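You operate a simulated robot arm through the tools that you are given. There is no shell and no other tool.

You are at the controls of a simulated robot arm. One attempt, no reset.

JOB
Put things in order on the top of the check bench. At the end: the brown seal pack from the top of the check bench stands where the brown long card core stood; the brown brass brush stands where the grey box of buckles stood; the grey box of buckles from the top of the check bench is in the grey tray; the brown long card core is on the yellow dock plate; the black spool stands on top of the black rubber buffer; whatever was shut is shut again. Leave all else as you found it, and nothing knocked over.

Only the result counts: the job must be done as asked and must still hold three seconds after the hand-in. Knocking over, shifting, dropping, spilling or breaking anything else fails it. Lids that push on must go on centred and level and be pressed home; caps that screw on are set level and turned clockwise until they are tight.

ROBOT AND FRAMES
A 6-joint arm with a two-finger parallel gripper, fixed in place. Base frame: the origin is on the floor under the middle of its stand, x ahead of it, y to its left, z up; the work surface is at about z = 0.88. Units: m, degrees, N and s.
With the tool pointing down near the work surface it reaches from about 0.24 to 0.64 m from the base axis. Its first joint turns from -66.0 to 66.0 degrees. Payload 2.7 kg.
Tool frame: the origin (TCP) lies between the finger pads and is the grasp point; the fingertips stand 0.023 m ahead of it; z points along the fingers, y is the line along which they close. The gripper opens to 0.094 m. The fingers are 0.038 m wide and 0.01 m thick; the gripper's body (0.054 by 0.096 m) begins 0.039 m behind the TCP.
Orientation is that of the tool frame in the base frame, as a unit quaternion [w, x, y, z]. With the fingers straight down and closing along the base's y, the tool's x points along the base's -x, its y along +y and its z along -z.

CONTROLS
- The arm moves only by the tool apply_moves. Its argument "steps" is a list that holds one entry, the list of rows, each a list of 7 numbers: the opening, from 0 (shut) to 1 (fully open), then the shift along the tool's x, y, z in cm, then the turn, a rotation vector about the tool's x, y, z in degrees. In form: [[[grip, x, y, z, wx, wy, wz], ...]]. A call has 1 to 20 rows; each row is the pose to reach, as a shift and turn from the pose commanded when the call began, along the tool's axes at that moment. Each row takes 0.2 s and may step no farther than 0.05 m and 8.6 degrees from the row before; otherwise, or with a gripper value out of range, the whole call is refused. A pose out of reach is approached as far as the arm can. The call stops where the force on the tool passes 40 N (or 10 N more than at its start, if that is more) or the arm is blocked; 0.2 s more then pass. The fingers move at their own pace (about 0.045 m/s each) and stop on an object; they squeeze with about 33 N. The grip force told is the motor's: it shows also when the fingers shut on nothing. Time passes only in rows, and 0.2 s behind the last, so rows that repeat a pose let the fingers close. It gives the time, the measured TCP pose, the force on the tool (base axes), the opening and the grip force at its end, in the units of the frame above (readings bear some noise), with the torque about the TCP (base axes, N m) and any sound that the robot's microphone picked up.
- Cameras (640 x 400 px; columns grow to the right, rows downward): "scene" is fixed at [0.079, -0.4461, 1.4118]; the picture's right is [0.65, -0.76, 0.00], its down [-0.50, -0.42, -0.76] and it looks along [0.58, 0.49, -0.65] (base axes); focal length 214 px, centre (320, 200). "wrist" rides on the gripper at [0.086, 0.016, -0.074] in the tool frame; the picture's right is [-0.18, 0.98, 0.00], its down [-0.58, -0.11, -0.81] and it looks along [-0.79, -0.15, 0.59] (tool axes); focal length 243 px, centre (320, 200). There is no depth. A picture from a camera that has moved, and an enlarged one, comes with that camera's place and axes in the base frame and with its lens. The place of the scene camera against the robot may be out by one fixed shift of up to 0.018 m in any direction.
- get_image(camera): a new picture of that camera. The clock stands still meanwhile.
- close_up(camera, box): a new picture of the part [left, top, right, bottom] of that camera's present view, enlarged. The clock stands still meanwhile.
- finish_job(): hands the job in; it is judged then, once.

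Places have to be worked out from the pictures, the camera data and where the tool is seen. Open the gripper and draw the arm clear of the work before you hand the job in, unless the task says otherwise.

The tools are called after "Request:" by a JSON object that holds its "api" and its "payload". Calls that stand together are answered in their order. apply_moves: Moves the arm, as the interface text tells. Its arguments: {"type":"object","properties":{"steps":{"type":"array","items":{"type":"array","items":{"type":"array","items":{"type":"number"}}}}},"required":["steps"]} The other tools are called the same way: get_image (camera) takes a picture; close_up (camera, box) takes an enlarged picture of a part of a camera's view; finish_job () hands the job in.

At the start:

```text
time_s: 0.0
ee_pos: [0.3698, -0.0, 1.1625]
tool_rot: [0.0, 0.0, 1.0, 0.0]
ft_force: [0.1, 0.3, 0.2]
moment: [-0.03, 0.02, 0.0]
opening: 0.0941
grip_force: 0.1
```

scene: 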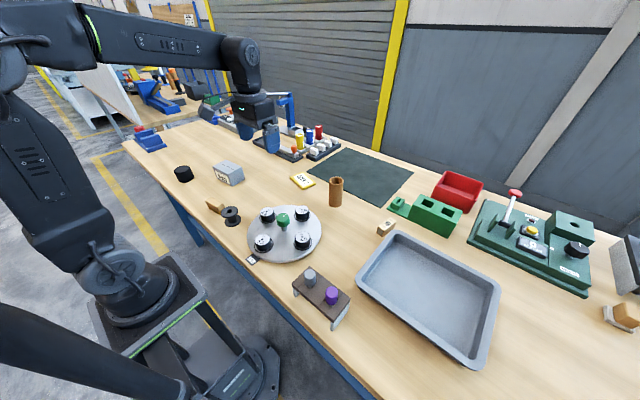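
wrist: 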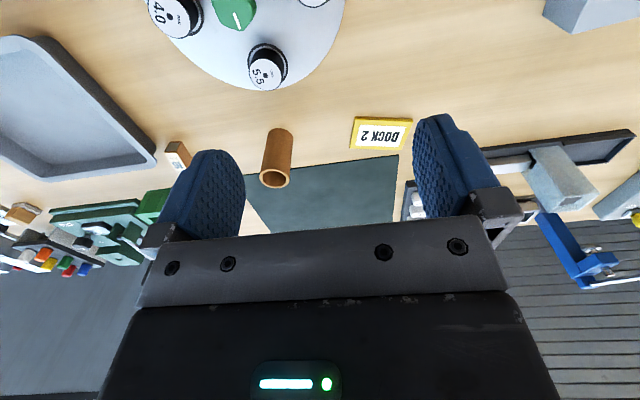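

I'll begin by looking closely at the scene to identify each object before moving.

Request:
{"api": "close_up", "payload": {"camera": "scene", "box": [120, 120, 280, 220]}}

Request:
{"api": "close_up", "payload": {"camera": "scene", "box": [200, 180, 360, 280]}}

Request:
{"api": "close_up", "payload": {"camera": "scene", "box": [340, 150, 500, 250]}}

Request:
{"api": "close_up", "payload": {"camera": "scene", "box": [480, 180, 640, 340]}}

Request:
{"api": "close_up", "payload": {"camera": "scene", "box": [200, 80, 360, 180]}}

Request:
{"api": "close_up", "payload": {"camera": "scene", "box": [260, 240, 420, 340]}}

```text
4.00 times, centred on (200, 170) of scene
camera zoom: at [0.079, -0.4461, 1.4118], right [0.65, -0.76, 0.0], down [-0.5, -0.42, -0.76], along [0.58, 0.49, -0.65], focal length 858 px, centre (800, 320)
```

zoom: 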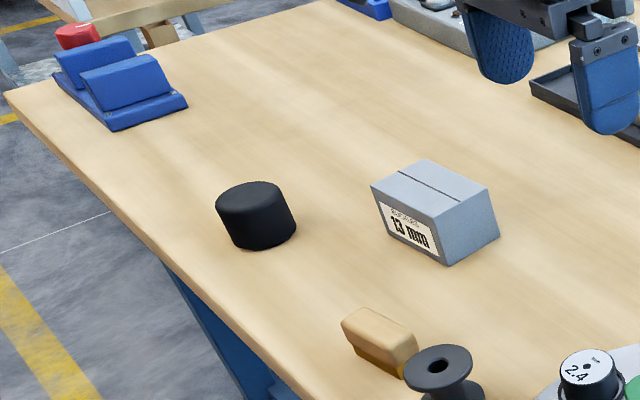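

```text
4.00 times, centred on (280, 230) of scene
camera zoom: at [0.079, -0.4461, 1.4118], right [0.65, -0.76, 0.0], down [-0.5, -0.42, -0.76], along [0.58, 0.49, -0.65], focal length 858 px, centre (480, 80)
```

zoom: 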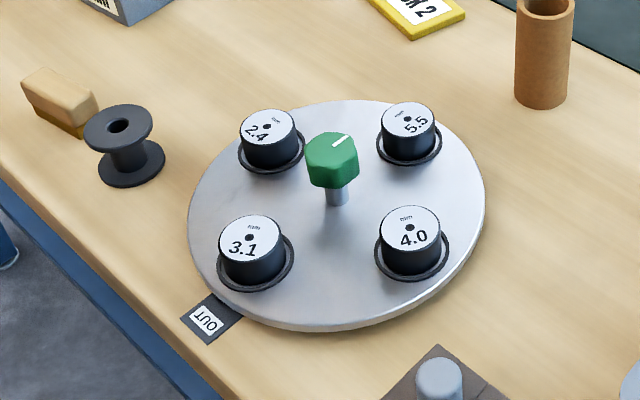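

```text
4.00 times, centred on (420, 200) of scene
camera zoom: at [0.079, -0.4461, 1.4118], right [0.65, -0.76, 0.0], down [-0.5, -0.42, -0.76], along [0.58, 0.49, -0.65], focal length 858 px, centre (-80, 200)
```

zoom: 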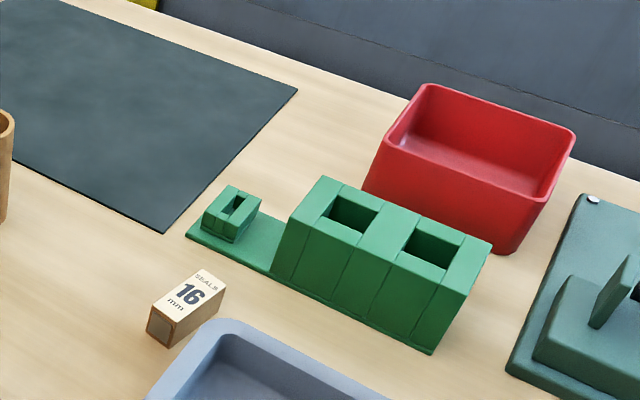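

```text
2.50 times, centred on (560, 260) of scene
camera zoom: at [0.079, -0.4461, 1.4118], right [0.65, -0.76, 0.0], down [-0.5, -0.42, -0.76], along [0.58, 0.49, -0.65], focal length 536 px, centre (-280, 50)
```

zoom: 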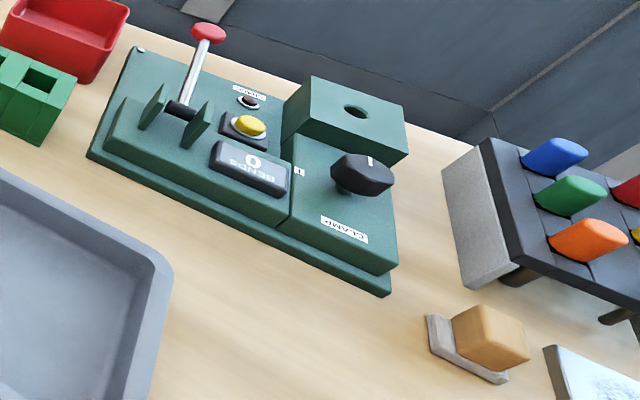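

```text
4.00 times, centred on (280, 130) of scene
camera zoom: at [0.079, -0.4461, 1.4118], right [0.65, -0.76, 0.0], down [-0.5, -0.42, -0.76], along [0.58, 0.49, -0.65], focal length 858 px, centre (480, 480)
```

zoom: 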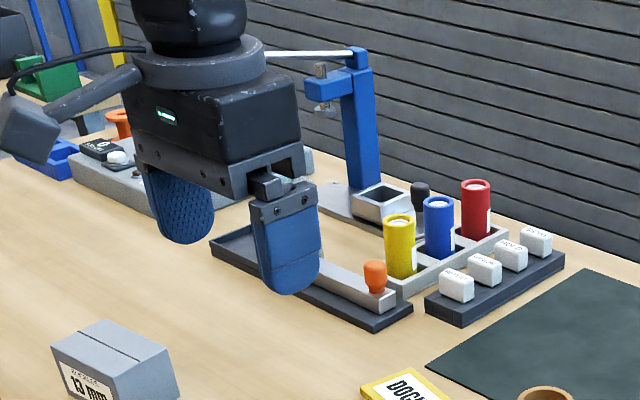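

```text
4.00 times, centred on (340, 290) of scene
camera zoom: at [0.079, -0.4461, 1.4118], right [0.65, -0.76, 0.0], down [-0.5, -0.42, -0.76], along [0.58, 0.49, -0.65], focal length 858 px, centre (240, -160)
```

zoom: 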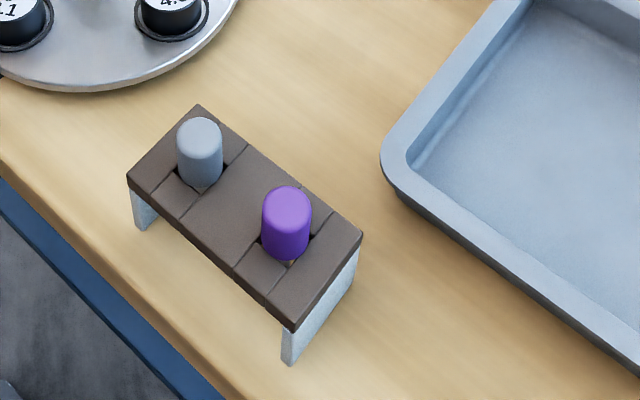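

The scene shows the core, seal pack, box "13 mm", brush, spool, buffer and dock plate. I now swing the hand toward the left side, staying high, for a wrist view of the box, brush, spool and buffer.

Request:
{"api": "apply_moves", "payload": {"steps": [[[1, 0.5, 3.5, 0, 0, 0, -6], [1, 1, 7, 0, 0, 0, -12], [1, 2, 10.5, 0, 0, 0, -18], [1, 3, 14, 0, 0, 0, -24], [1, 4, 17, 0, 0, 0, -30], [1, 5, 20, 0, 0, 0, -36], [1, 6, 22, 0, 0, 0, -42], [1, 6, 22, 0, 0, 0, -42]]]}}

Request:
{"api": "get_image", "payload": {"camera": "wrist"}}

Request:
{"api": "get_image", "payload": {"camera": "scene"}}

```text
time_s: 1.8
ee_pos: [0.3096, 0.2202, 1.1636]
tool_rot: [0.0, -0.359, 0.933, 0.0]
ft_force: [-0.1, -0.3, 0.5]
moment: [0.01, -0.01, -0.01]
opening: 0.0939
grip_force: 0.2
```

```text
taken
camera wrist: at [0.2347, 0.1754, 1.2372], right [-0.52, 0.85, 0.0], down [0.5, 0.31, 0.81], along [0.69, 0.42, -0.59], focal length 243 px, centre (320, 200)
```

wrist: 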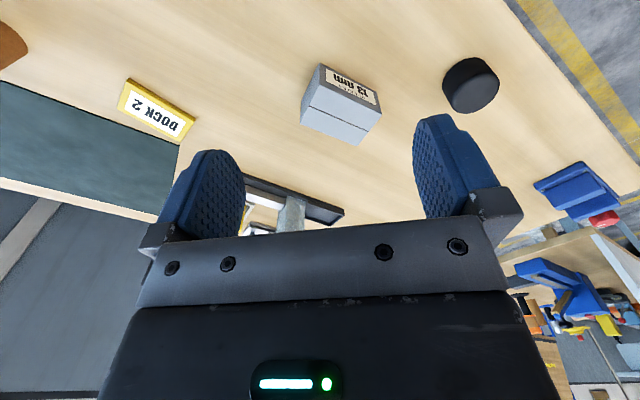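

```text
taken
```

scene: 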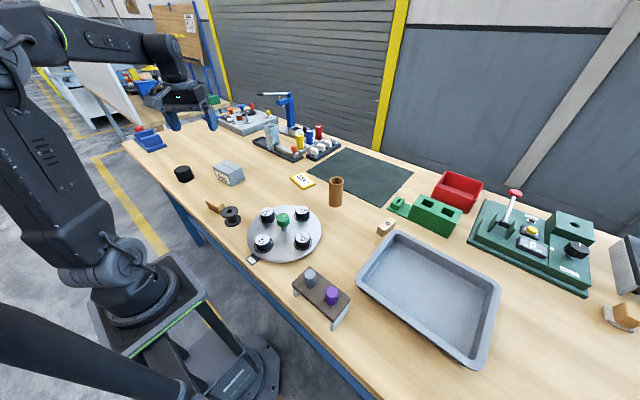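

The wrist view shows the buckle box, buffer and dock plate clearly. I take enlargements to measure them.

Request:
{"api": "close_up", "payload": {"camera": "wrist", "box": [280, 40, 440, 140]}}

Request:
{"api": "close_up", "payload": {"camera": "wrist", "box": [400, 30, 560, 130]}}

Request:
{"api": "close_up", "payload": {"camera": "wrist", "box": [80, 60, 240, 160]}}

```text
4.00 times, centred on (360, 90) of wrist
camera zoom: at [0.2347, 0.1754, 1.2372], right [-0.52, 0.85, 0.0], down [0.5, 0.31, 0.81], along [0.69, 0.42, -0.59], focal length 970 px, centre (160, 640)
```

zoom: 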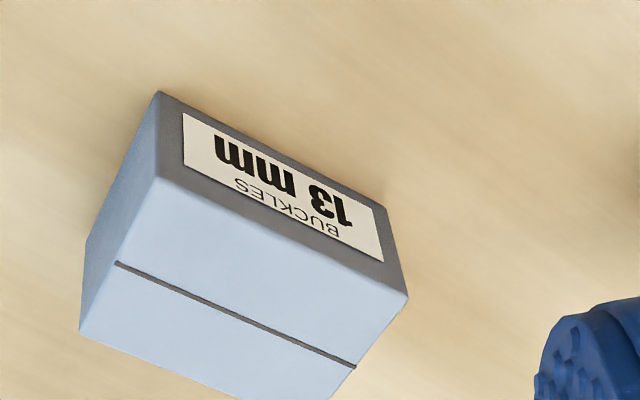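

```text
4.00 times, centred on (480, 80) of wrist
camera zoom: at [0.2347, 0.1754, 1.2372], right [-0.52, 0.85, 0.0], down [0.5, 0.31, 0.81], along [0.69, 0.42, -0.59], focal length 970 px, centre (-320, 680)
```

zoom: 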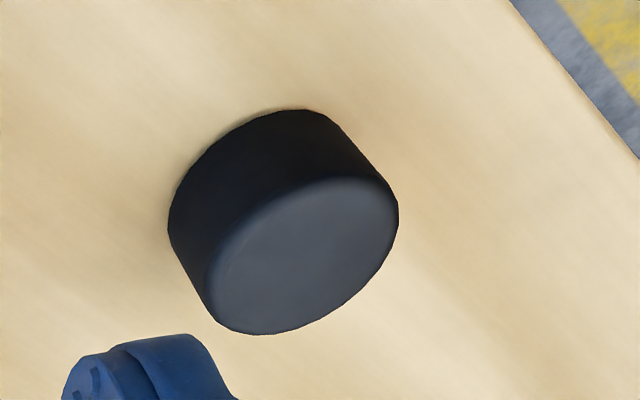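

```text
4.00 times, centred on (160, 110) of wrist
camera zoom: at [0.2347, 0.1754, 1.2372], right [-0.52, 0.85, 0.0], down [0.5, 0.31, 0.81], along [0.69, 0.42, -0.59], focal length 970 px, centre (960, 560)
```

zoom: 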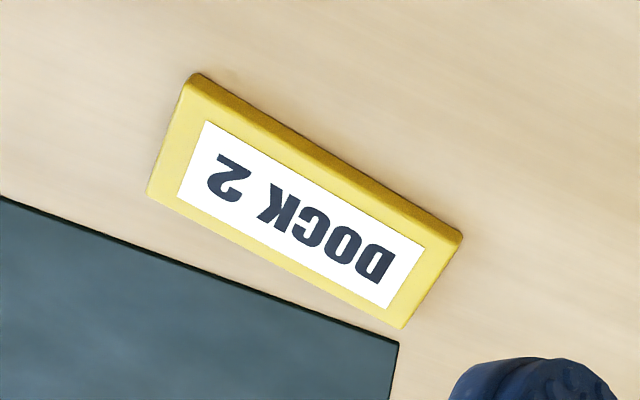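

From the wrist view: box centre ≈ (0.399, 0.311), buffer ≈ (0.279, 0.451), dock ≈ (0.578, 0.070); the scene camera seems to sit about 1.7 cm lower than told. I now swing to the right to survey the core, seal pack and tray.

Request:
{"api": "apply_moves", "payload": {"steps": [[[1, 1.841, -3.878, 0.707, 0, 0, 7.444], [1, 3.682, -7.756, 1.413, 0, 0, 14.889], [1, 5.523, -11.633, 2.12, 0, 0, 22.333], [1, 7.364, -15.511, 2.827, 0, 0, 29.778], [1, 9.206, -19.389, 3.533, 0, 0, 37.222], [1, 11.047, -23.267, 4.24, 0, 0, 44.667], [1, 12.888, -27.144, 4.947, 0, 0, 52.111], [1, 14.729, -31.022, 5.653, 0, 0, 59.556], [1, 16.57, -34.9, 6.36, 0, 0, 67], [1, 16.57, -34.9, 6.36, 0, 0, 67]]]}}

Request:
{"api": "get_image", "payload": {"camera": "wrist"}}

Request:
{"api": "get_image", "payload": {"camera": "scene"}}

```text
time_s: 4.0
ee_pos: [0.4185, -0.1496, 1.0995]
tool_rot: [-0.001, 0.218, 0.976, 0.0]
ft_force: [0.3, 0.2, 0.2]
moment: [0.0, 0.01, -0.01]
opening: 0.094
grip_force: 0.1
```

```text
taken
camera wrist: at [0.3473, -0.0978, 1.174], right [0.58, 0.81, 0.0], down [0.48, -0.35, 0.81], along [0.65, -0.47, -0.59], focal length 243 px, centre (320, 200)
```

wrist: 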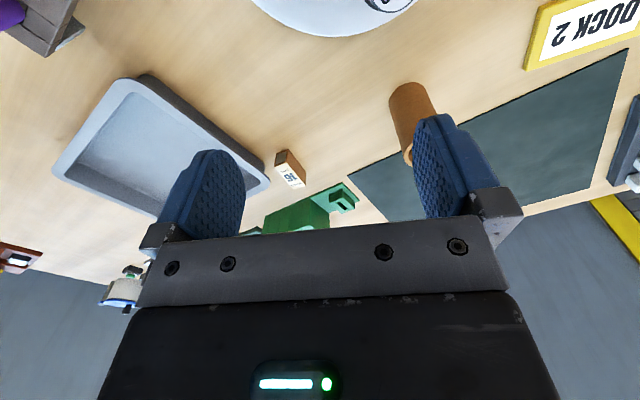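

```text
taken
```

scene: 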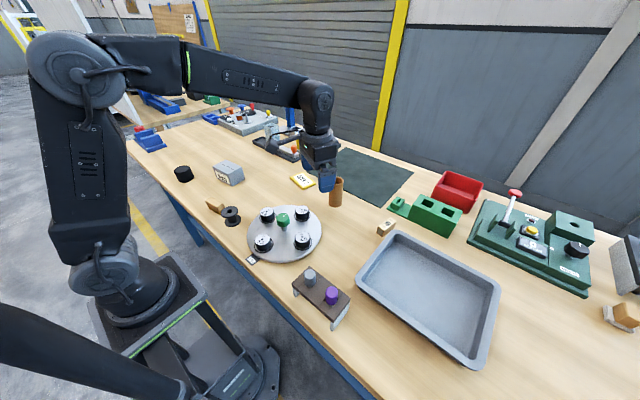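

Request:
{"api": "close_up", "payload": {"camera": "wrist", "box": [240, 120, 340, 220]}}

Request:
{"api": "close_up", "payload": {"camera": "wrist", "box": [360, 60, 480, 180]}}

Request:
{"api": "close_up", "payload": {"camera": "wrist", "box": [40, 60, 280, 220]}}

```text
4.00 times, centred on (290, 170) of wrist
camera zoom: at [0.3473, -0.0978, 1.174], right [0.58, 0.81, 0.0], down [0.48, -0.35, 0.81], along [0.65, -0.47, -0.59], focal length 970 px, centre (440, 320)
```

zoom: 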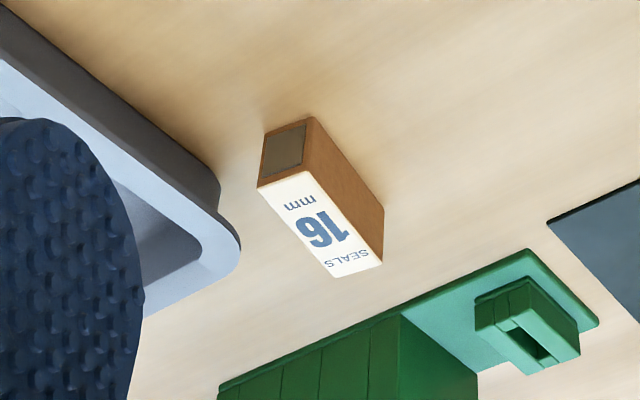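

```text
3.33 times, centred on (420, 120) of wrist
camera zoom: at [0.3473, -0.0978, 1.174], right [0.58, 0.81, 0.0], down [0.48, -0.35, 0.81], along [0.65, -0.47, -0.59], focal length 809 px, centre (-13, 467)
```

zoom: 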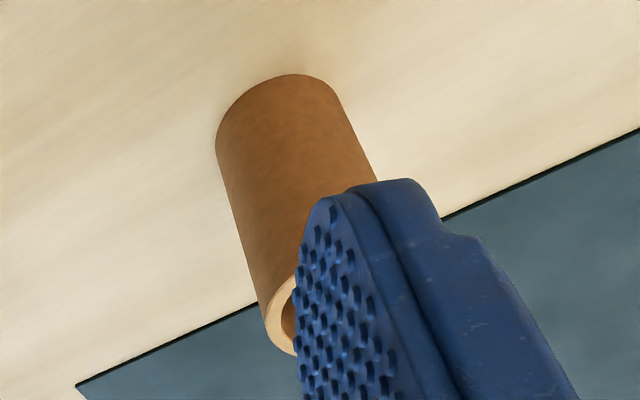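

```text
2.50 times, centred on (160, 140) of wrist
camera zoom: at [0.3473, -0.0978, 1.174], right [0.58, 0.81, 0.0], down [0.48, -0.35, 0.81], along [0.65, -0.47, -0.59], focal length 606 px, centre (720, 350)
```

zoom: 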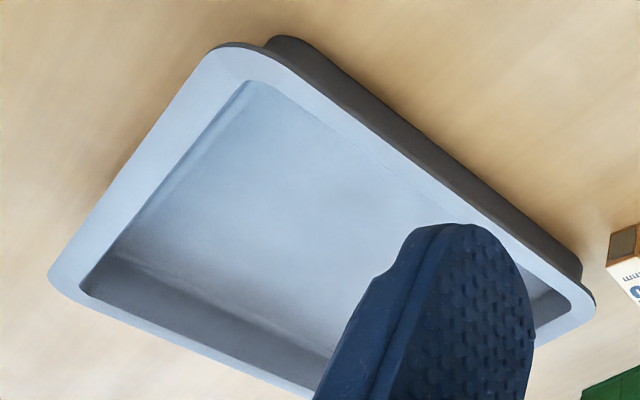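

Seal pack ≈ (0.559, −0.309), 6×2×3 cm, lying about 2–3 cm from the tray rim; core ≈ (0.555, −0.106), 5 cm wide, top near z 0.977. I hover over the core to check my measurements.

Request:
{"api": "apply_moves", "payload": {"steps": [[[1, -2.57, 2.42, 1.47, 0, 0, -3.5], [1, -5.15, 4.84, 2.95, 0, 0, -7], [1, -7.72, 7.26, 4.42, 0, 0, -10.5], [1, -10.3, 9.68, 5.89, 0, 0, -14], [1, -10.3, 9.68, 5.89, 0, 0, -14]]]}}

Request:
{"api": "get_image", "payload": {"camera": "wrist"}}

Request:
{"api": "get_image", "payload": {"camera": "scene"}}

```text
time_s: 5.2
ee_pos: [0.5539, -0.1049, 1.0417]
tool_rot: [0.0, 0.096, 0.995, 0.0]
ft_force: [-0.1, -1.0, -0.3]
moment: [0.01, -0.02, 0.0]
opening: 0.0941
grip_force: 0.0
```

```text
taken
camera wrist: at [0.472, -0.072, 1.1147], right [0.37, 0.93, 0.0], down [0.55, -0.22, 0.81], along [0.75, -0.3, -0.59], focal length 243 px, centre (320, 200)
```

wrist: 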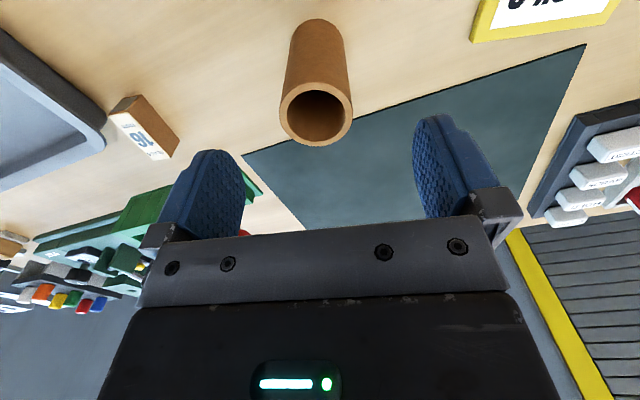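

```text
taken
```

scene: 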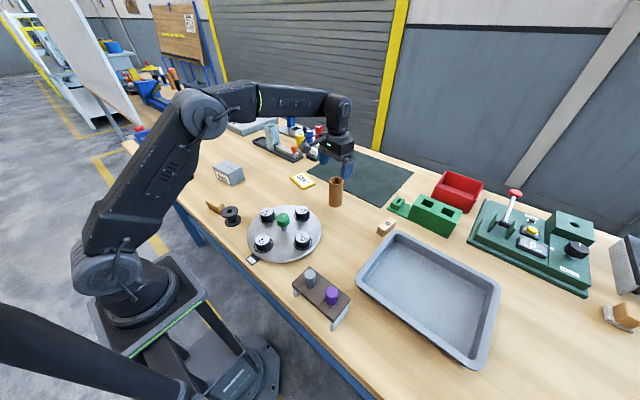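

The core appears almost centred between the fingers; I zoom in to refine its offset.

Request:
{"api": "close_up", "payload": {"camera": "wrist", "box": [240, 0, 400, 160]}}

Request:
{"api": "close_up", "payload": {"camera": "wrist", "box": [80, 60, 240, 220]}}

Request:
{"api": "close_up", "payload": {"camera": "scene", "box": [290, 130, 390, 230]}}

```text
2.50 times, centred on (320, 80) of wrist
camera zoom: at [0.472, -0.072, 1.1147], right [0.37, 0.93, 0.0], down [0.55, -0.22, 0.81], along [0.75, -0.3, -0.59], focal length 606 px, centre (320, 500)
```

zoom: 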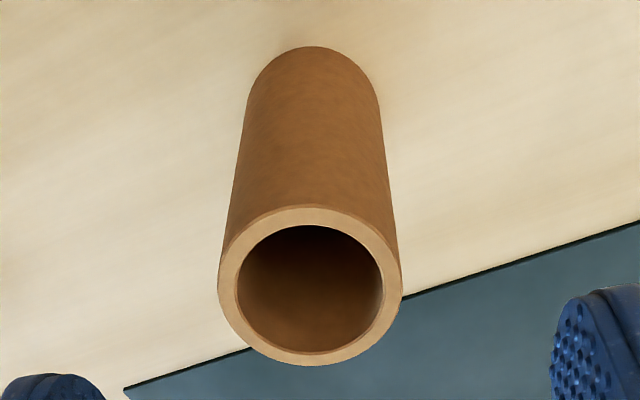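

```text
2.50 times, centred on (160, 140) of wrist
camera zoom: at [0.472, -0.072, 1.1147], right [0.37, 0.93, 0.0], down [0.55, -0.22, 0.81], along [0.75, -0.3, -0.59], focal length 606 px, centre (720, 350)
```

zoom: 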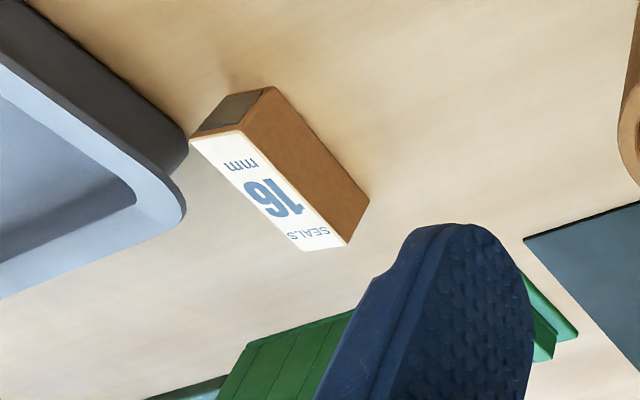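

```text
4.00 times, centred on (340, 180) of scene
camera zoom: at [0.079, -0.4461, 1.4118], right [0.65, -0.76, 0.0], down [-0.5, -0.42, -0.76], along [0.58, 0.49, -0.65], focal length 858 px, centre (240, 280)
```

zoom: 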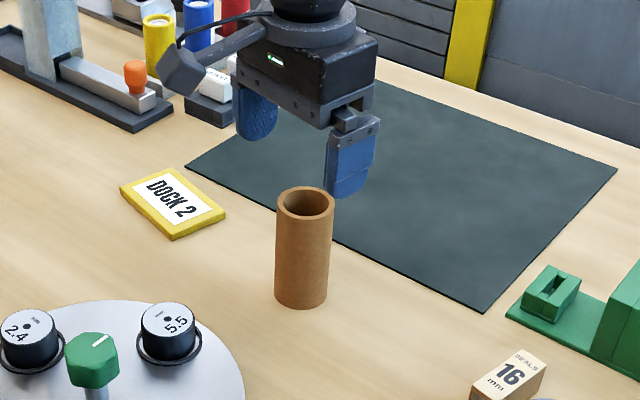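

The core's centre lies ~4 mm further out and ~3 mm to the right of the hand axis, i.e. ≈ (0.557, −0.109), top ≈ 0.978. I lower to TCP z ≈ 0.955 and close on it.

Request:
{"api": "apply_moves", "payload": {"steps": [[[1, -0.4, -0.3, 1.5, 0, 0, 0], [1, -0.4, -0.3, 4, 0, 0, 0], [1, -0.4, -0.3, 6.5, 0, 0, 0], [1, -0.4, -0.3, 8.5, 0, 0, 0], [1, -0.4, -0.3, 8.5, 0, 0, 0], [0.4, -0.4, -0.3, 8.5, 0, 0, 0], [0.3, -0.4, -0.3, 8.5, 0, 0, 0], [0.3, -0.4, -0.3, 8.5, 0, 0, 0], [0.3, -0.4, -0.3, 8.5, 0, 0, 0], [0.3, -0.4, -0.3, 8.5, 0, 0, 0]]]}}

Request:
{"api": "get_image", "payload": {"camera": "wrist"}}

```text
time_s: 7.4
ee_pos: [0.5567, -0.1088, 0.9573]
tool_rot: [0.0, 0.097, 0.995, 0.0]
ft_force: [-0.1, 0.1, 0.7]
moment: [0.02, -0.01, -0.01]
opening: 0.0492
grip_force: 32.4
```

```text
taken
camera wrist: at [0.4753, -0.0758, 1.0301], right [0.37, 0.93, 0.0], down [0.55, -0.22, 0.81], along [0.75, -0.3, -0.59], focal length 243 px, centre (320, 200)
```

wrist: 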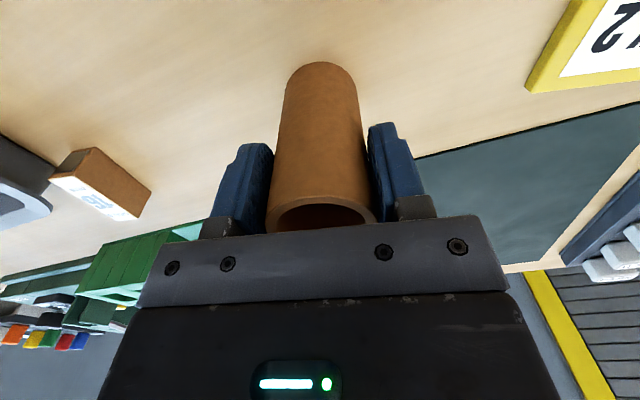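

Gripped firmly (opening 0.0492, so the core is ~4.9 cm wide); its place is ≈ (0.557, −0.109). I lift and back off toward the dock plate to get a clear view of it.

Request:
{"api": "apply_moves", "payload": {"steps": [[[0.3, 0, 0, -2, 0, 0, 0], [0.3, 0, 0, -5, 0, 0, 0], [0.3, 0, 0, -9.5, 0, 0, 0], [0.3, 2.6, 3.2, -9.5, 0, 0, 0], [0.3, 5.2, 6.4, -9.5, 0, 0, 0], [0.3, 7.77, 9.67, -9.5, 0, 0, 0], [0.3, 7.77, 9.67, -9.5, 0, 0, 0]]]}}

Request:
{"api": "get_image", "payload": {"camera": "wrist"}}

Request:
{"api": "get_image", "payload": {"camera": "scene"}}

```text
time_s: 9.0
ee_pos: [0.4989, 0.001, 1.0519]
tool_rot: [0.0, 0.096, 0.995, 0.0]
ft_force: [-0.3, 0.1, -0.1]
moment: [0.0, 0.0, 0.02]
opening: 0.0491
grip_force: 33.1
```

```text
taken
camera wrist: at [0.4171, 0.034, 1.1251], right [0.37, 0.93, 0.0], down [0.55, -0.22, 0.81], along [0.75, -0.3, -0.59], focal length 243 px, centre (320, 200)
```

wrist: 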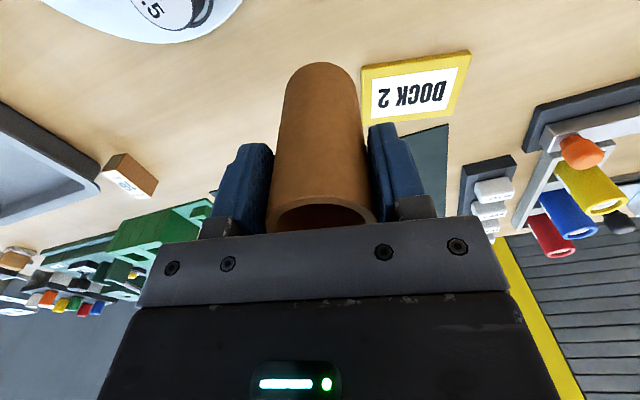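

```text
taken
```

scene: 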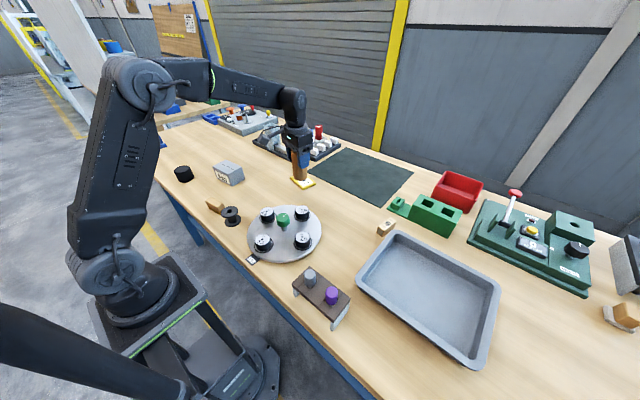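

Request:
{"api": "close_up", "payload": {"camera": "wrist", "box": [340, 30, 500, 140]}}

```text
3.64 times, centred on (420, 85) of wrist
camera zoom: at [0.4171, 0.034, 1.1251], right [0.37, 0.93, 0.0], down [0.55, -0.22, 0.81], along [0.75, -0.3, -0.59], focal length 882 px, centre (-44, 618)
```

zoom: 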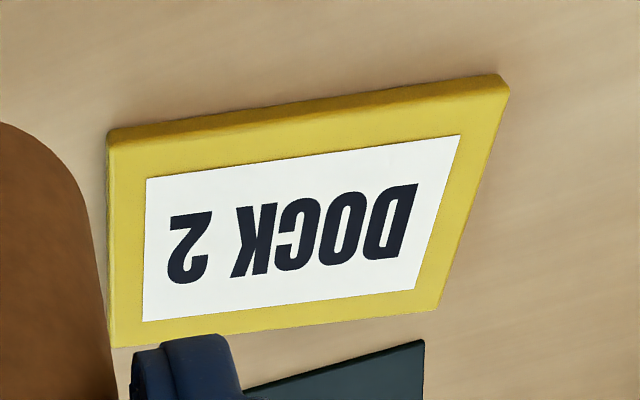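

The plate centre computes to ≈ (0.580, 0.0705), consistent with the earlier view. I carry the core over it and lower to about 1.5 cm above.

Request:
{"api": "apply_moves", "payload": {"steps": [[[0.3, -2.21, 2.79, 0, 0, 0, 0], [0.3, -4.42, 5.58, 0, 0, 0, 0], [0.3, -6.63, 8.37, 0, 0, 0, 0], [0.3, -6.63, 8.37, 3, 0, 0, 0], [0.3, -6.63, 8.37, 6, 0, 0, 0], [0.3, -6.63, 8.37, 7.2, 0, 0, 0], [0.3, -6.63, 8.37, 7.2, 0, 0, 0]]]}}

Request:
{"api": "get_image", "payload": {"camera": "wrist"}}

Request:
{"api": "close_up", "payload": {"camera": "scene", "box": [260, 130, 360, 230]}}

```text
time_s: 10.6
ee_pos: [0.5813, 0.0702, 0.979]
tool_rot: [0.0, 0.096, 0.995, 0.0]
ft_force: [0.0, -0.8, -0.7]
moment: [-0.02, -0.03, -0.02]
opening: 0.049
grip_force: 32.8
```

```text
taken
camera wrist: at [0.4986, 0.1028, 1.0526], right [0.37, 0.93, 0.0], down [0.55, -0.22, 0.81], along [0.75, -0.3, -0.59], focal length 243 px, centre (320, 200)
```

wrist: 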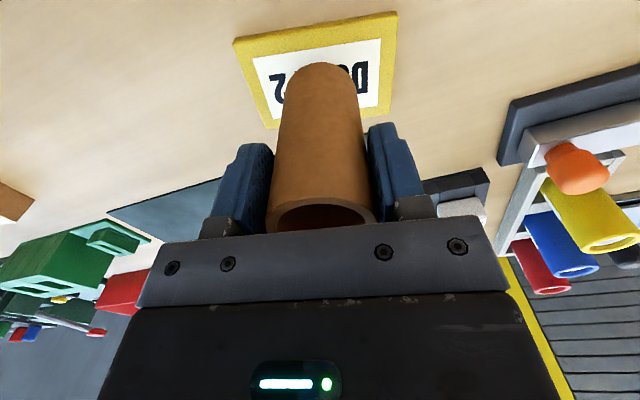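

```text
4.00 times, centred on (310, 180) of scene
camera zoom: at [0.079, -0.4461, 1.4118], right [0.65, -0.76, 0.0], down [-0.5, -0.42, -0.76], along [0.58, 0.49, -0.65], focal length 858 px, centre (360, 280)
```

zoom: 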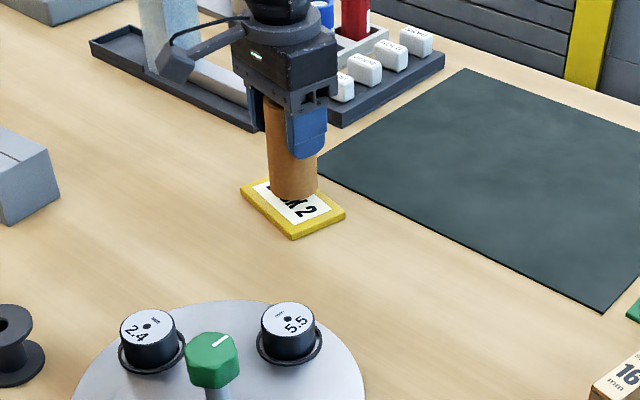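

The plate's diagonals cross at (321, 80), right where the tool axis meets it, so the core is centred. I lower gently to contact.

Request:
{"api": "apply_moves", "payload": {"steps": [[[0.3, 0, 0, 0.5, 0, 0, 0], [0.3, 0, 0, 0.8, 0, 0, 0], [0.3, 0, 0, 1.0, 0, 0, 0], [0.3, 0, 0, 1.15, 0, 0, 0], [0.3, 0, 0, 1.25, 0, 0, 0], [0.3, 0, 0, 1.25, 0, 0, 0]]]}}

Request:
{"api": "close_up", "payload": {"camera": "scene", "box": [270, 140, 350, 200]}}

```text
time_s: 12.0
ee_pos: [0.5808, 0.0702, 0.9675]
tool_rot: [0.0, 0.096, 0.995, 0.0]
ft_force: [-0.6, -0.2, -0.7]
moment: [0.0, -0.03, 0.04]
opening: 0.0488
grip_force: 32.8
```

```text
6.67 times, centred on (310, 170) of scene
camera zoom: at [0.079, -0.4461, 1.4118], right [0.65, -0.76, 0.0], down [-0.5, -0.42, -0.76], along [0.58, 0.49, -0.65], focal length 1430 px, centre (387, 400)
```

zoom: 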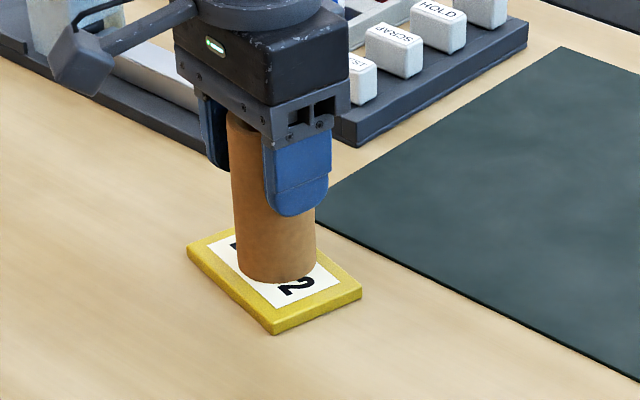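

No contact force yet (TCP 0.9675); I continue down in 1 mm steps.

Request:
{"api": "apply_moves", "payload": {"steps": [[[0.3, 0, 0, 0.1, 0, 0, 0], [0.3, 0, 0, 0.2, 0, 0, 0], [0.3, 0, 0, 0.2, 0, 0, 0]]]}}

```text
time_s: 12.8
ee_pos: [0.5805, 0.0692, 0.9661]
tool_rot: [0.001, 0.096, 0.995, 0.0]
ft_force: [-3.8, 0.6, 9.9]
moment: [0.02, 0.37, -0.02]
opening: 0.0489
grip_force: 33.1
```

Contact felt (about 10 N). I ease off 1 mm, open the fingers, then raise straight up.

Request:
{"api": "apply_moves", "payload": {"steps": [[[0.3, 0, 0, -0.07, 0, 0, 0], [0.3, 0, 0, -0.07, 0, 0, 0], [0.6, 0, 0, -0.07, 0, 0, 0], [0.9, 0, 0, -0.07, 0, 0, 0], [0.9, 0, 0, -0.07, 0, 0, 0], [0.9, 0, 0, -0.07, 0, 0, 0], [0.9, 0, 0, -2, 0, 0, 0], [0.9, 0, 0, -5, 0, 0, 0], [0.9, 0, 0, -8, 0, 0, 0], [0.9, 0, 0, -8, 0, 0, 0]]]}}

Request:
{"api": "get_image", "payload": {"camera": "wrist"}}

Request:
{"api": "close_up", "payload": {"camera": "scene", "box": [260, 130, 360, 230]}}

```text
time_s: 15.0
ee_pos: [0.5794, 0.0705, 1.0441]
tool_rot: [0.0, 0.096, 0.995, 0.0]
ft_force: [0.3, 0.1, -0.6]
moment: [0.03, -0.01, -0.01]
opening: 0.0844
grip_force: 0.0
```

```text
taken
camera wrist: at [0.4982, 0.1037, 1.119], right [0.37, 0.93, 0.0], down [0.55, -0.22, 0.81], along [0.75, -0.3, -0.59], focal length 243 px, centre (320, 200)
```

wrist: 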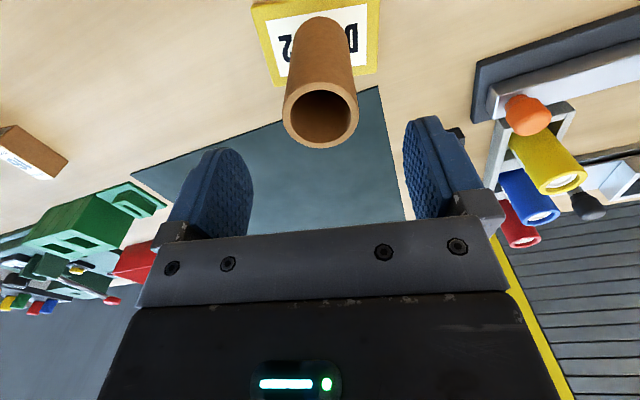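

```text
4.00 times, centred on (310, 180) of scene
camera zoom: at [0.079, -0.4461, 1.4118], right [0.65, -0.76, 0.0], down [-0.5, -0.42, -0.76], along [0.58, 0.49, -0.65], focal length 858 px, centre (360, 280)
```

zoom: 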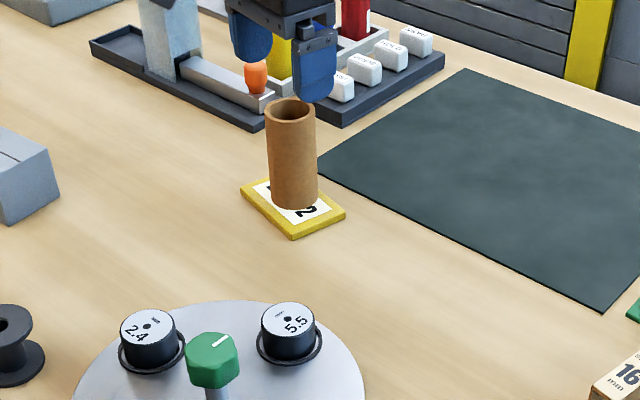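

The core stands centred on the dock plate. Next, the seal pack at ≈ (0.559, −0.309), long axis about −11.5°; I'll go above it with the fingers turned to close along its length (keeping clear of the tray rim).

Request:
{"api": "apply_moves", "payload": {"steps": [[[1, -0.44, -3.14, 0, 0, 0, 7.54], [1, -0.88, -6.28, 0, 0, 0, 15.08], [1, -1.32, -9.42, 0.4, 0, 0, 22.63], [1, -1.76, -12.56, 0.8, 0, 0, 30.17], [1, -2.2, -15.7, 1.2, 0, 0, 37.71], [1, -2.64, -18.84, 1.6, 0, 0, 45.25], [1, -3.08, -21.98, 2, 0, 0, 52.79], [1, -3.52, -25.12, 2.5, 0, 0, 60.33], [1, -3.96, -28.26, 3, 0, 0, 67.88], [1, -4.4, -31.4, 3.4, 0, 0, 75.42], [1, -4.84, -34.54, 3.9, 0, 0, 82.96], [1, -5.28, -37.68, 4.4, 0, 0, 90.5], [1, -5.28, -37.68, 4.4, 0, 0, 90.5]]]}}

Request:
{"api": "get_image", "payload": {"camera": "wrist"}}

Request:
{"api": "get_image", "payload": {"camera": "scene"}}

```text
time_s: 17.8
ee_pos: [0.5531, -0.3066, 0.9996]
tool_rot: [0.0, 0.775, 0.632, 0.0]
ft_force: [1.1, -0.4, -0.1]
moment: [0.03, 0.0, 0.01]
opening: 0.094
grip_force: 0.0
out of reach, approached as far as the arm can: row 12, 13
```

```text
taken
camera wrist: at [0.5865, -0.2246, 1.0732], right [0.93, -0.38, 0.0], down [-0.22, -0.55, 0.81], along [-0.3, -0.75, -0.59], focal length 243 px, centre (320, 200)
```

wrist: 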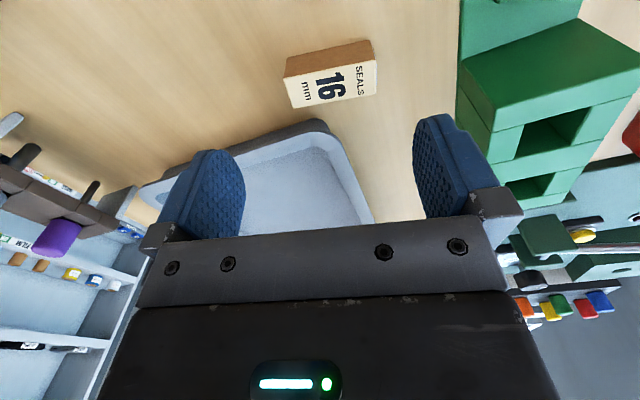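

```text
taken
```

scene: 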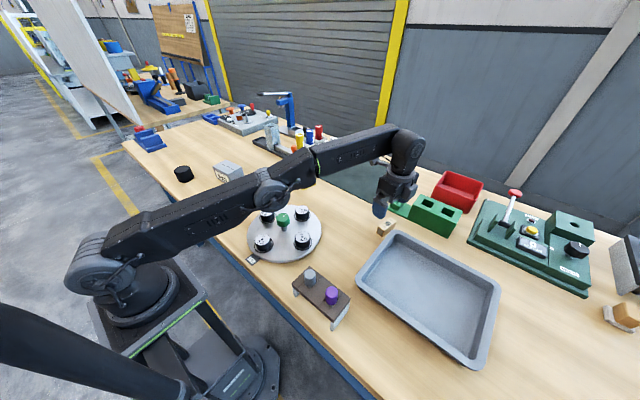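

The arm stops at r ≈ 0.632 at this height (reach should grow lower down). I zoom on the pack to measure it from this new viewpoint.

Request:
{"api": "close_up", "payload": {"camera": "wrist", "box": [260, 20, 400, 160]}}

```text
2.86 times, centred on (330, 90) of wrist
camera zoom: at [0.5865, -0.2246, 1.0732], right [0.93, -0.38, 0.0], down [-0.22, -0.55, 0.81], along [-0.3, -0.75, -0.59], focal length 693 px, centre (291, 514)
```

zoom: 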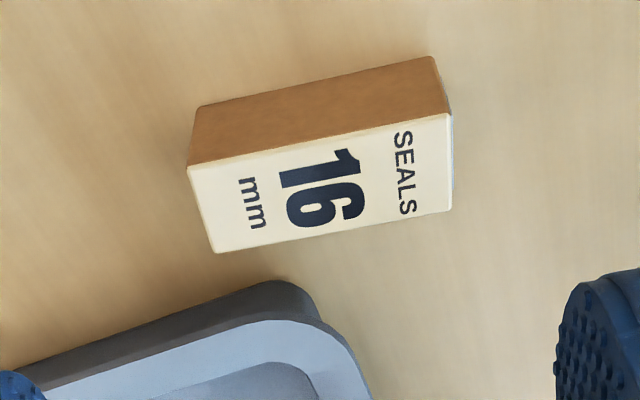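

Pack centre now ≈ (0.5597, −0.310), yaw −11.3°, size 6.1×2.3×3.0 cm. I lower to z ≈ 0.945 (tips just above the pack) and see where the arm gets to.

Request:
{"api": "apply_moves", "payload": {"steps": [[[1, 0, 0, 2, 0, 0, 0], [1, 0, 0, 4, 0, 0, 0], [1, 0, 0, 5.3, 0, 0, 0], [1, 0, 0, 5.3, 0, 0, 0]]]}}

Request:
{"api": "get_image", "payload": {"camera": "wrist"}}

```text
time_s: 18.8
ee_pos: [0.554, -0.3071, 0.9465]
tool_rot: [0.0, 0.774, 0.633, 0.0]
ft_force: [0.0, 0.2, -0.2]
moment: [0.01, 0.0, 0.01]
opening: 0.0941
grip_force: 0.1
```

```text
taken
camera wrist: at [0.5864, -0.2245, 1.02], right [0.93, -0.38, 0.0], down [-0.22, -0.55, 0.81], along [-0.3, -0.75, -0.59], focal length 243 px, centre (320, 200)
```

wrist: 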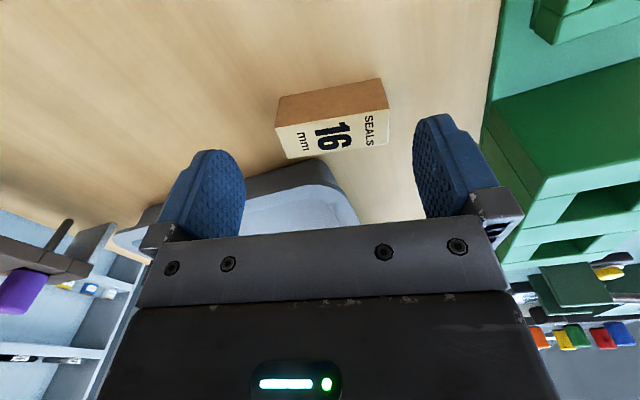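

The arm is now tracking at (0.554, −0.307, 0.9465). I shift 6 mm outward along the closing axis while descending to z ≈ 0.908.

Request:
{"api": "apply_moves", "payload": {"steps": [[[1, -0.18, 0.62, 1.0, 0, 0, 0], [1, -0.18, 0.62, 2.0, 0, 0, 0], [1, -0.18, 0.62, 3.0, 0, 0, 0], [1, -0.18, 0.62, 3.85, 0, 0, 0], [1, -0.18, 0.62, 3.85, 0, 0, 0]]]}}

Request:
{"api": "get_image", "payload": {"camera": "wrist"}}

Request:
{"api": "close_up", "payload": {"camera": "scene", "box": [340, 170, 440, 270]}}

```text
time_s: 20.0
ee_pos: [0.5594, -0.3094, 0.908]
tool_rot: [0.001, 0.774, 0.633, 0.001]
ft_force: [0.5, -0.5, -0.1]
moment: [-0.01, 0.02, -0.01]
opening: 0.0941
grip_force: 0.0
```

```text
taken
camera wrist: at [0.5923, -0.2277, 0.9811], right [0.93, -0.38, 0.0], down [-0.22, -0.55, 0.81], along [-0.3, -0.75, -0.59], focal length 243 px, centre (320, 200)
```

wrist: 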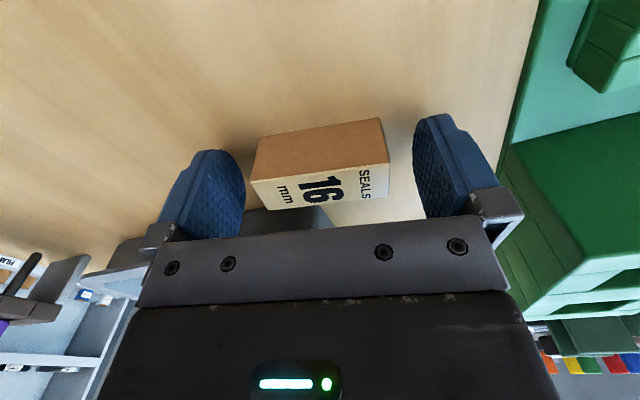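

```text
4.00 times, centred on (390, 220) of scene
camera zoom: at [0.079, -0.4461, 1.4118], right [0.65, -0.76, 0.0], down [-0.5, -0.42, -0.76], along [0.58, 0.49, -0.65], focal length 858 px, centre (40, 120)
```

zoom: 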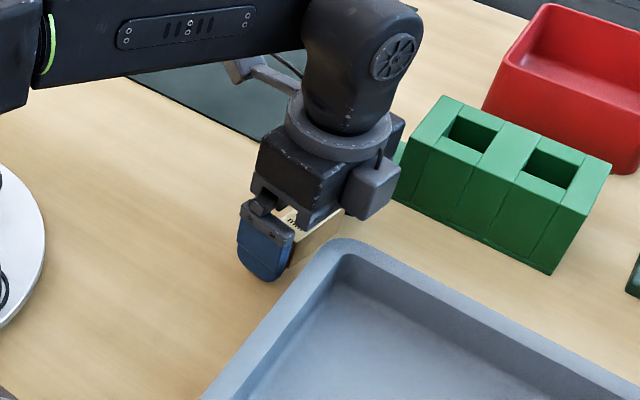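

The pack is nicely squared between the fingers. I close on it.

Request:
{"api": "apply_moves", "payload": {"steps": [[[0.5, 0, 0, 0, 0, 0, 0], [0.45, 0, 0, 0, 0, 0, 0], [0.45, 0, 0, 0, 0, 0, 0], [0.45, 0, 0, 0, 0, 0, 0], [0.45, 0, 0, 0, 0, 0, 0]]]}}

Request:
{"api": "close_up", "payload": {"camera": "wrist", "box": [180, 60, 480, 240]}}

```text
time_s: 21.2
ee_pos: [0.5597, -0.3091, 0.908]
tool_rot: [-0.001, 0.775, 0.632, 0.0]
ft_force: [0.2, 0.4, 0.7]
moment: [0.0, -0.04, 0.01]
opening: 0.0616
grip_force: 33.5
```

```text
2.13 times, centred on (330, 150) of wrist
camera zoom: at [0.5923, -0.2277, 0.9814], right [0.93, -0.38, 0.0], down [-0.22, -0.55, 0.81], along [-0.3, -0.75, -0.59], focal length 518 px, centre (299, 307)
```

zoom: 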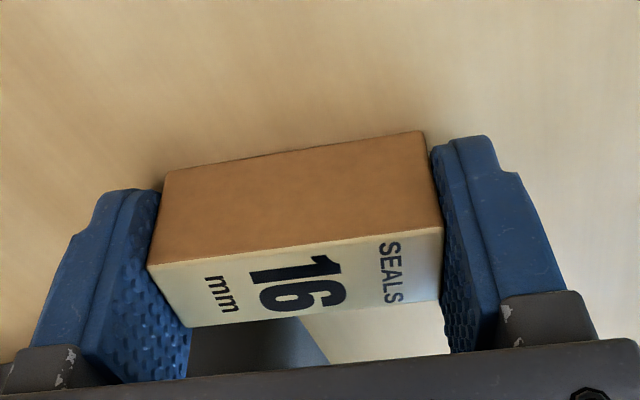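

Gripped (6.16 cm). I lift, carry it over to the core's former place (0.557, −0.109) and stop about 2 cm above the table.

Request:
{"api": "apply_moves", "payload": {"steps": [[[0.45, 0, 0, -1, 0, 0, 0], [0.45, 0, 0, -2.5, 0, 0, 0], [0.45, 0.78, -1.18, -5, 0, 0, 0], [0.45, 4.05, -2.66, -7, 0, 0, 0], [0.45, 8.58, -2.97, -8, 0, 0, 0], [0.45, 13.11, -3.28, -8, 0, 0, 0], [0.45, 17.09, -3.78, -8, 0, 0, 0], [0.45, 19.57, -4.25, -8, 0, 0, 0], [0.45, 19.57, -4.25, -5, 0, 0, 0], [0.45, 19.57, -4.25, -2, 0, 0, 0], [0.45, 19.57, -4.25, -2, 0, 0, 0]]]}}

Request:
{"api": "get_image", "payload": {"camera": "wrist"}}

Request:
{"api": "get_image", "payload": {"camera": "scene"}}

```text
time_s: 23.6
ee_pos: [0.5569, -0.1078, 0.928]
tool_rot: [-0.001, 0.775, 0.632, -0.001]
ft_force: [0.7, -0.4, -0.4]
moment: [0.02, -0.03, 0.0]
opening: 0.0424
grip_force: 0.1
```

```text
taken
camera wrist: at [0.5894, -0.0268, 1.0019], right [0.93, -0.38, 0.0], down [-0.22, -0.55, 0.81], along [-0.3, -0.75, -0.59], focal length 243 px, centre (320, 200)
```

wrist: 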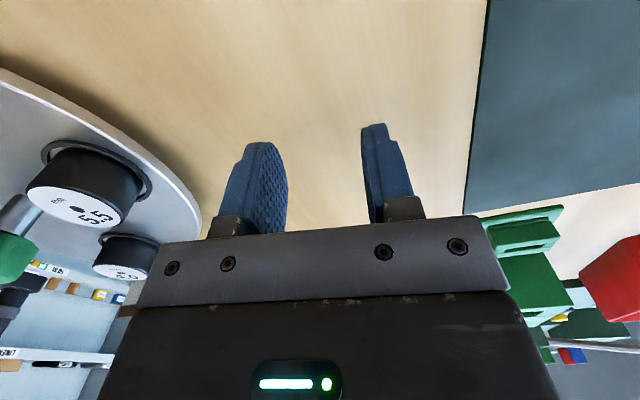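

```text
taken
```

scene: 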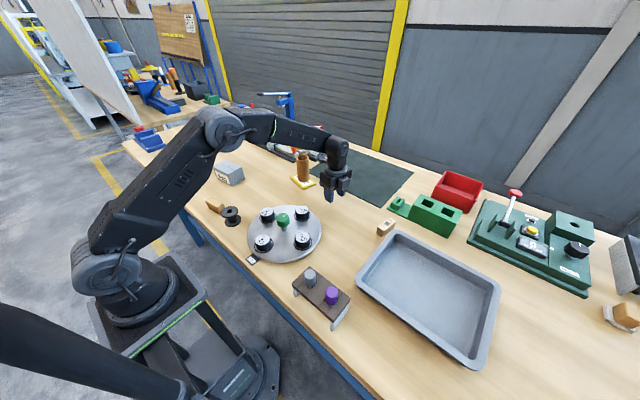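

The grip was lost — the fingers are empty and the pack still appears near its original place. I look at its state.

Request:
{"api": "close_up", "payload": {"camera": "scene", "box": [340, 180, 440, 260]}}

Request:
{"api": "close_up", "payload": {"camera": "scene", "box": [280, 140, 380, 220]}}

```text
5.00 times, centred on (390, 220) of scene
camera zoom: at [0.079, -0.4461, 1.4118], right [0.65, -0.76, 0.0], down [-0.5, -0.42, -0.76], along [0.58, 0.49, -0.65], focal length 1072 px, centre (-30, 100)
```

zoom: 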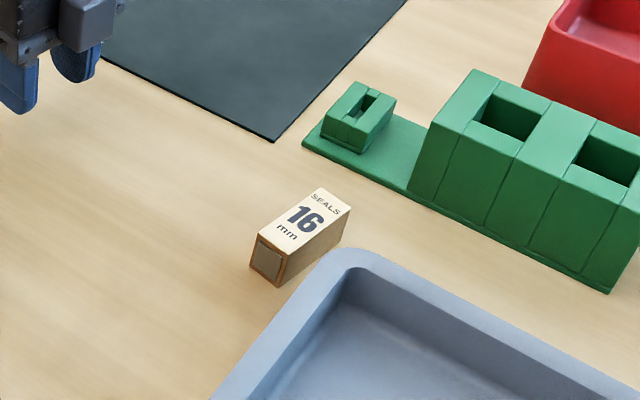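

```text
5.00 times, centred on (330, 180) of scene
camera zoom: at [0.079, -0.4461, 1.4118], right [0.65, -0.76, 0.0], down [-0.5, -0.42, -0.76], along [0.58, 0.49, -0.65], focal length 1072 px, centre (270, 300)
```

zoom: 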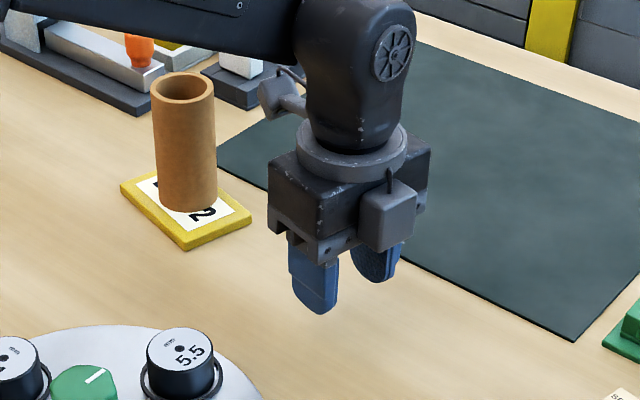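

The pack slipped out right at the start of the lift and still stands upright in its place. I go back above it with open fingers and will retry slower, watching the grip.

Request:
{"api": "apply_moves", "payload": {"steps": [[[1, 0, 0, -3, 0, 0, 0], [1, -3.5, 0.5, -5.5, 0, 0, 0], [1, -8, 1.2, -6, 0, 0, 0], [1, -12.4, 2.2, -6, 0, 0, 0], [1, -16.5, 3.0, -5, 0, 0, 0], [1, -19.3, 3.7, -3.5, 0, 0, 0], [1, -19.56, 3.79, -2.2, 0, 0, 0], [1, -19.56, 3.79, -2.2, 0, 0, 0]]]}}

Request:
{"api": "close_up", "payload": {"camera": "wrist", "box": [200, 40, 460, 240]}}

```text
time_s: 25.4
ee_pos: [0.5569, -0.3092, 0.9491]
tool_rot: [0.0, 0.774, 0.633, 0.0]
ft_force: [0.2, 0.1, -0.1]
moment: [-0.02, 0.0, 0.02]
opening: 0.0941
grip_force: 0.0
```

```text
2.00 times, centred on (330, 140) of wrist
camera zoom: at [0.5887, -0.227, 1.0236], right [0.93, -0.38, 0.0], down [-0.22, -0.55, 0.81], along [-0.3, -0.75, -0.59], focal length 485 px, centre (300, 320)
```

zoom: 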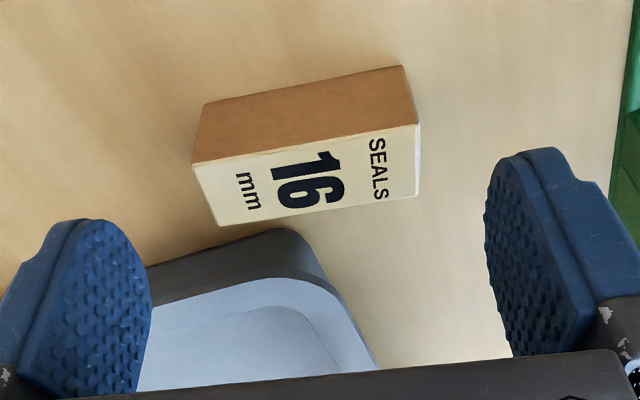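

The pack sits at ≈ (0.557, −0.309), right below the hand. I descend a little deeper (z ≈ 0.905) this time and close fully.

Request:
{"api": "apply_moves", "payload": {"steps": [[[1, 0, 0, 2, 0, 0, 0], [1, 0, 0, 3.5, 0, 0, 0], [1, 0, 0, 4.2, 0, 0, 0], [1, 0, 0, 4.45, 0, 0, 0], [1, 0, 0, 4.45, 0, 0, 0], [0.4, 0, 0, 4.45, 0, 0, 0], [0.2, 0, 0, 4.45, 0, 0, 0], [0.2, 0, 0, 4.45, 0, 0, 0], [0.2, 0, 0, 4.45, 0, 0, 0], [0.2, 0, 0, 4.45, 0, 0, 0]]]}}

Request:
{"api": "close_up", "payload": {"camera": "wrist", "box": [200, 60, 440, 240]}}

Request:
{"api": "close_up", "payload": {"camera": "scene", "box": [350, 190, 430, 250]}}

```text
time_s: 27.6
ee_pos: [0.5556, -0.3099, 0.9063]
tool_rot: [0.0, 0.775, 0.633, 0.0]
ft_force: [0.1, -0.3, -0.7]
moment: [-0.01, -0.05, 0.0]
opening: 0.0616
grip_force: 33.1
```

```text
2.22 times, centred on (320, 150) of wrist
camera zoom: at [0.5881, -0.2267, 0.9796], right [0.93, -0.38, 0.0], down [-0.22, -0.55, 0.81], along [-0.3, -0.75, -0.59], focal length 539 px, centre (320, 311)
```

zoom: 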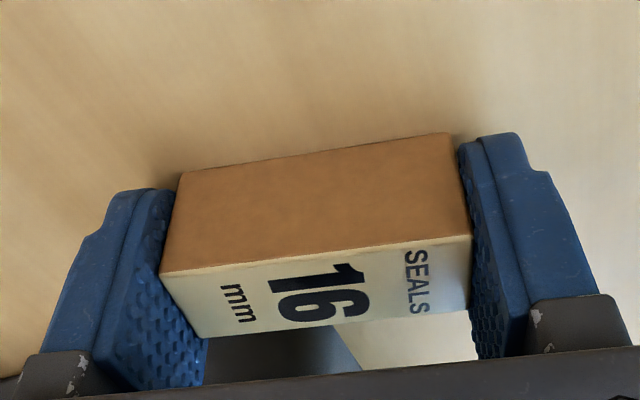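

```text
6.67 times, centred on (390, 220) of scene
camera zoom: at [0.079, -0.4461, 1.4118], right [0.65, -0.76, 0.0], down [-0.5, -0.42, -0.76], along [0.58, 0.49, -0.65], focal length 1430 px, centre (-147, 67)
```

zoom: 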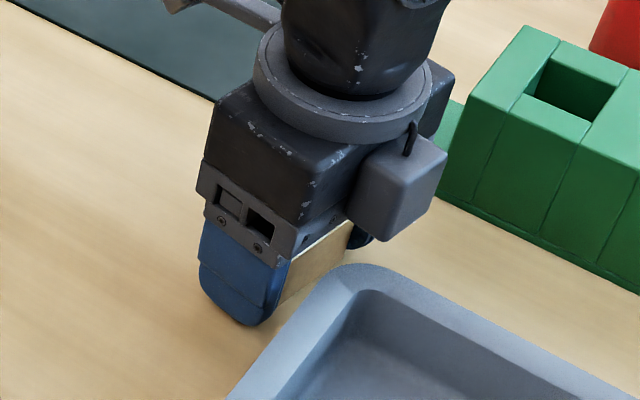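

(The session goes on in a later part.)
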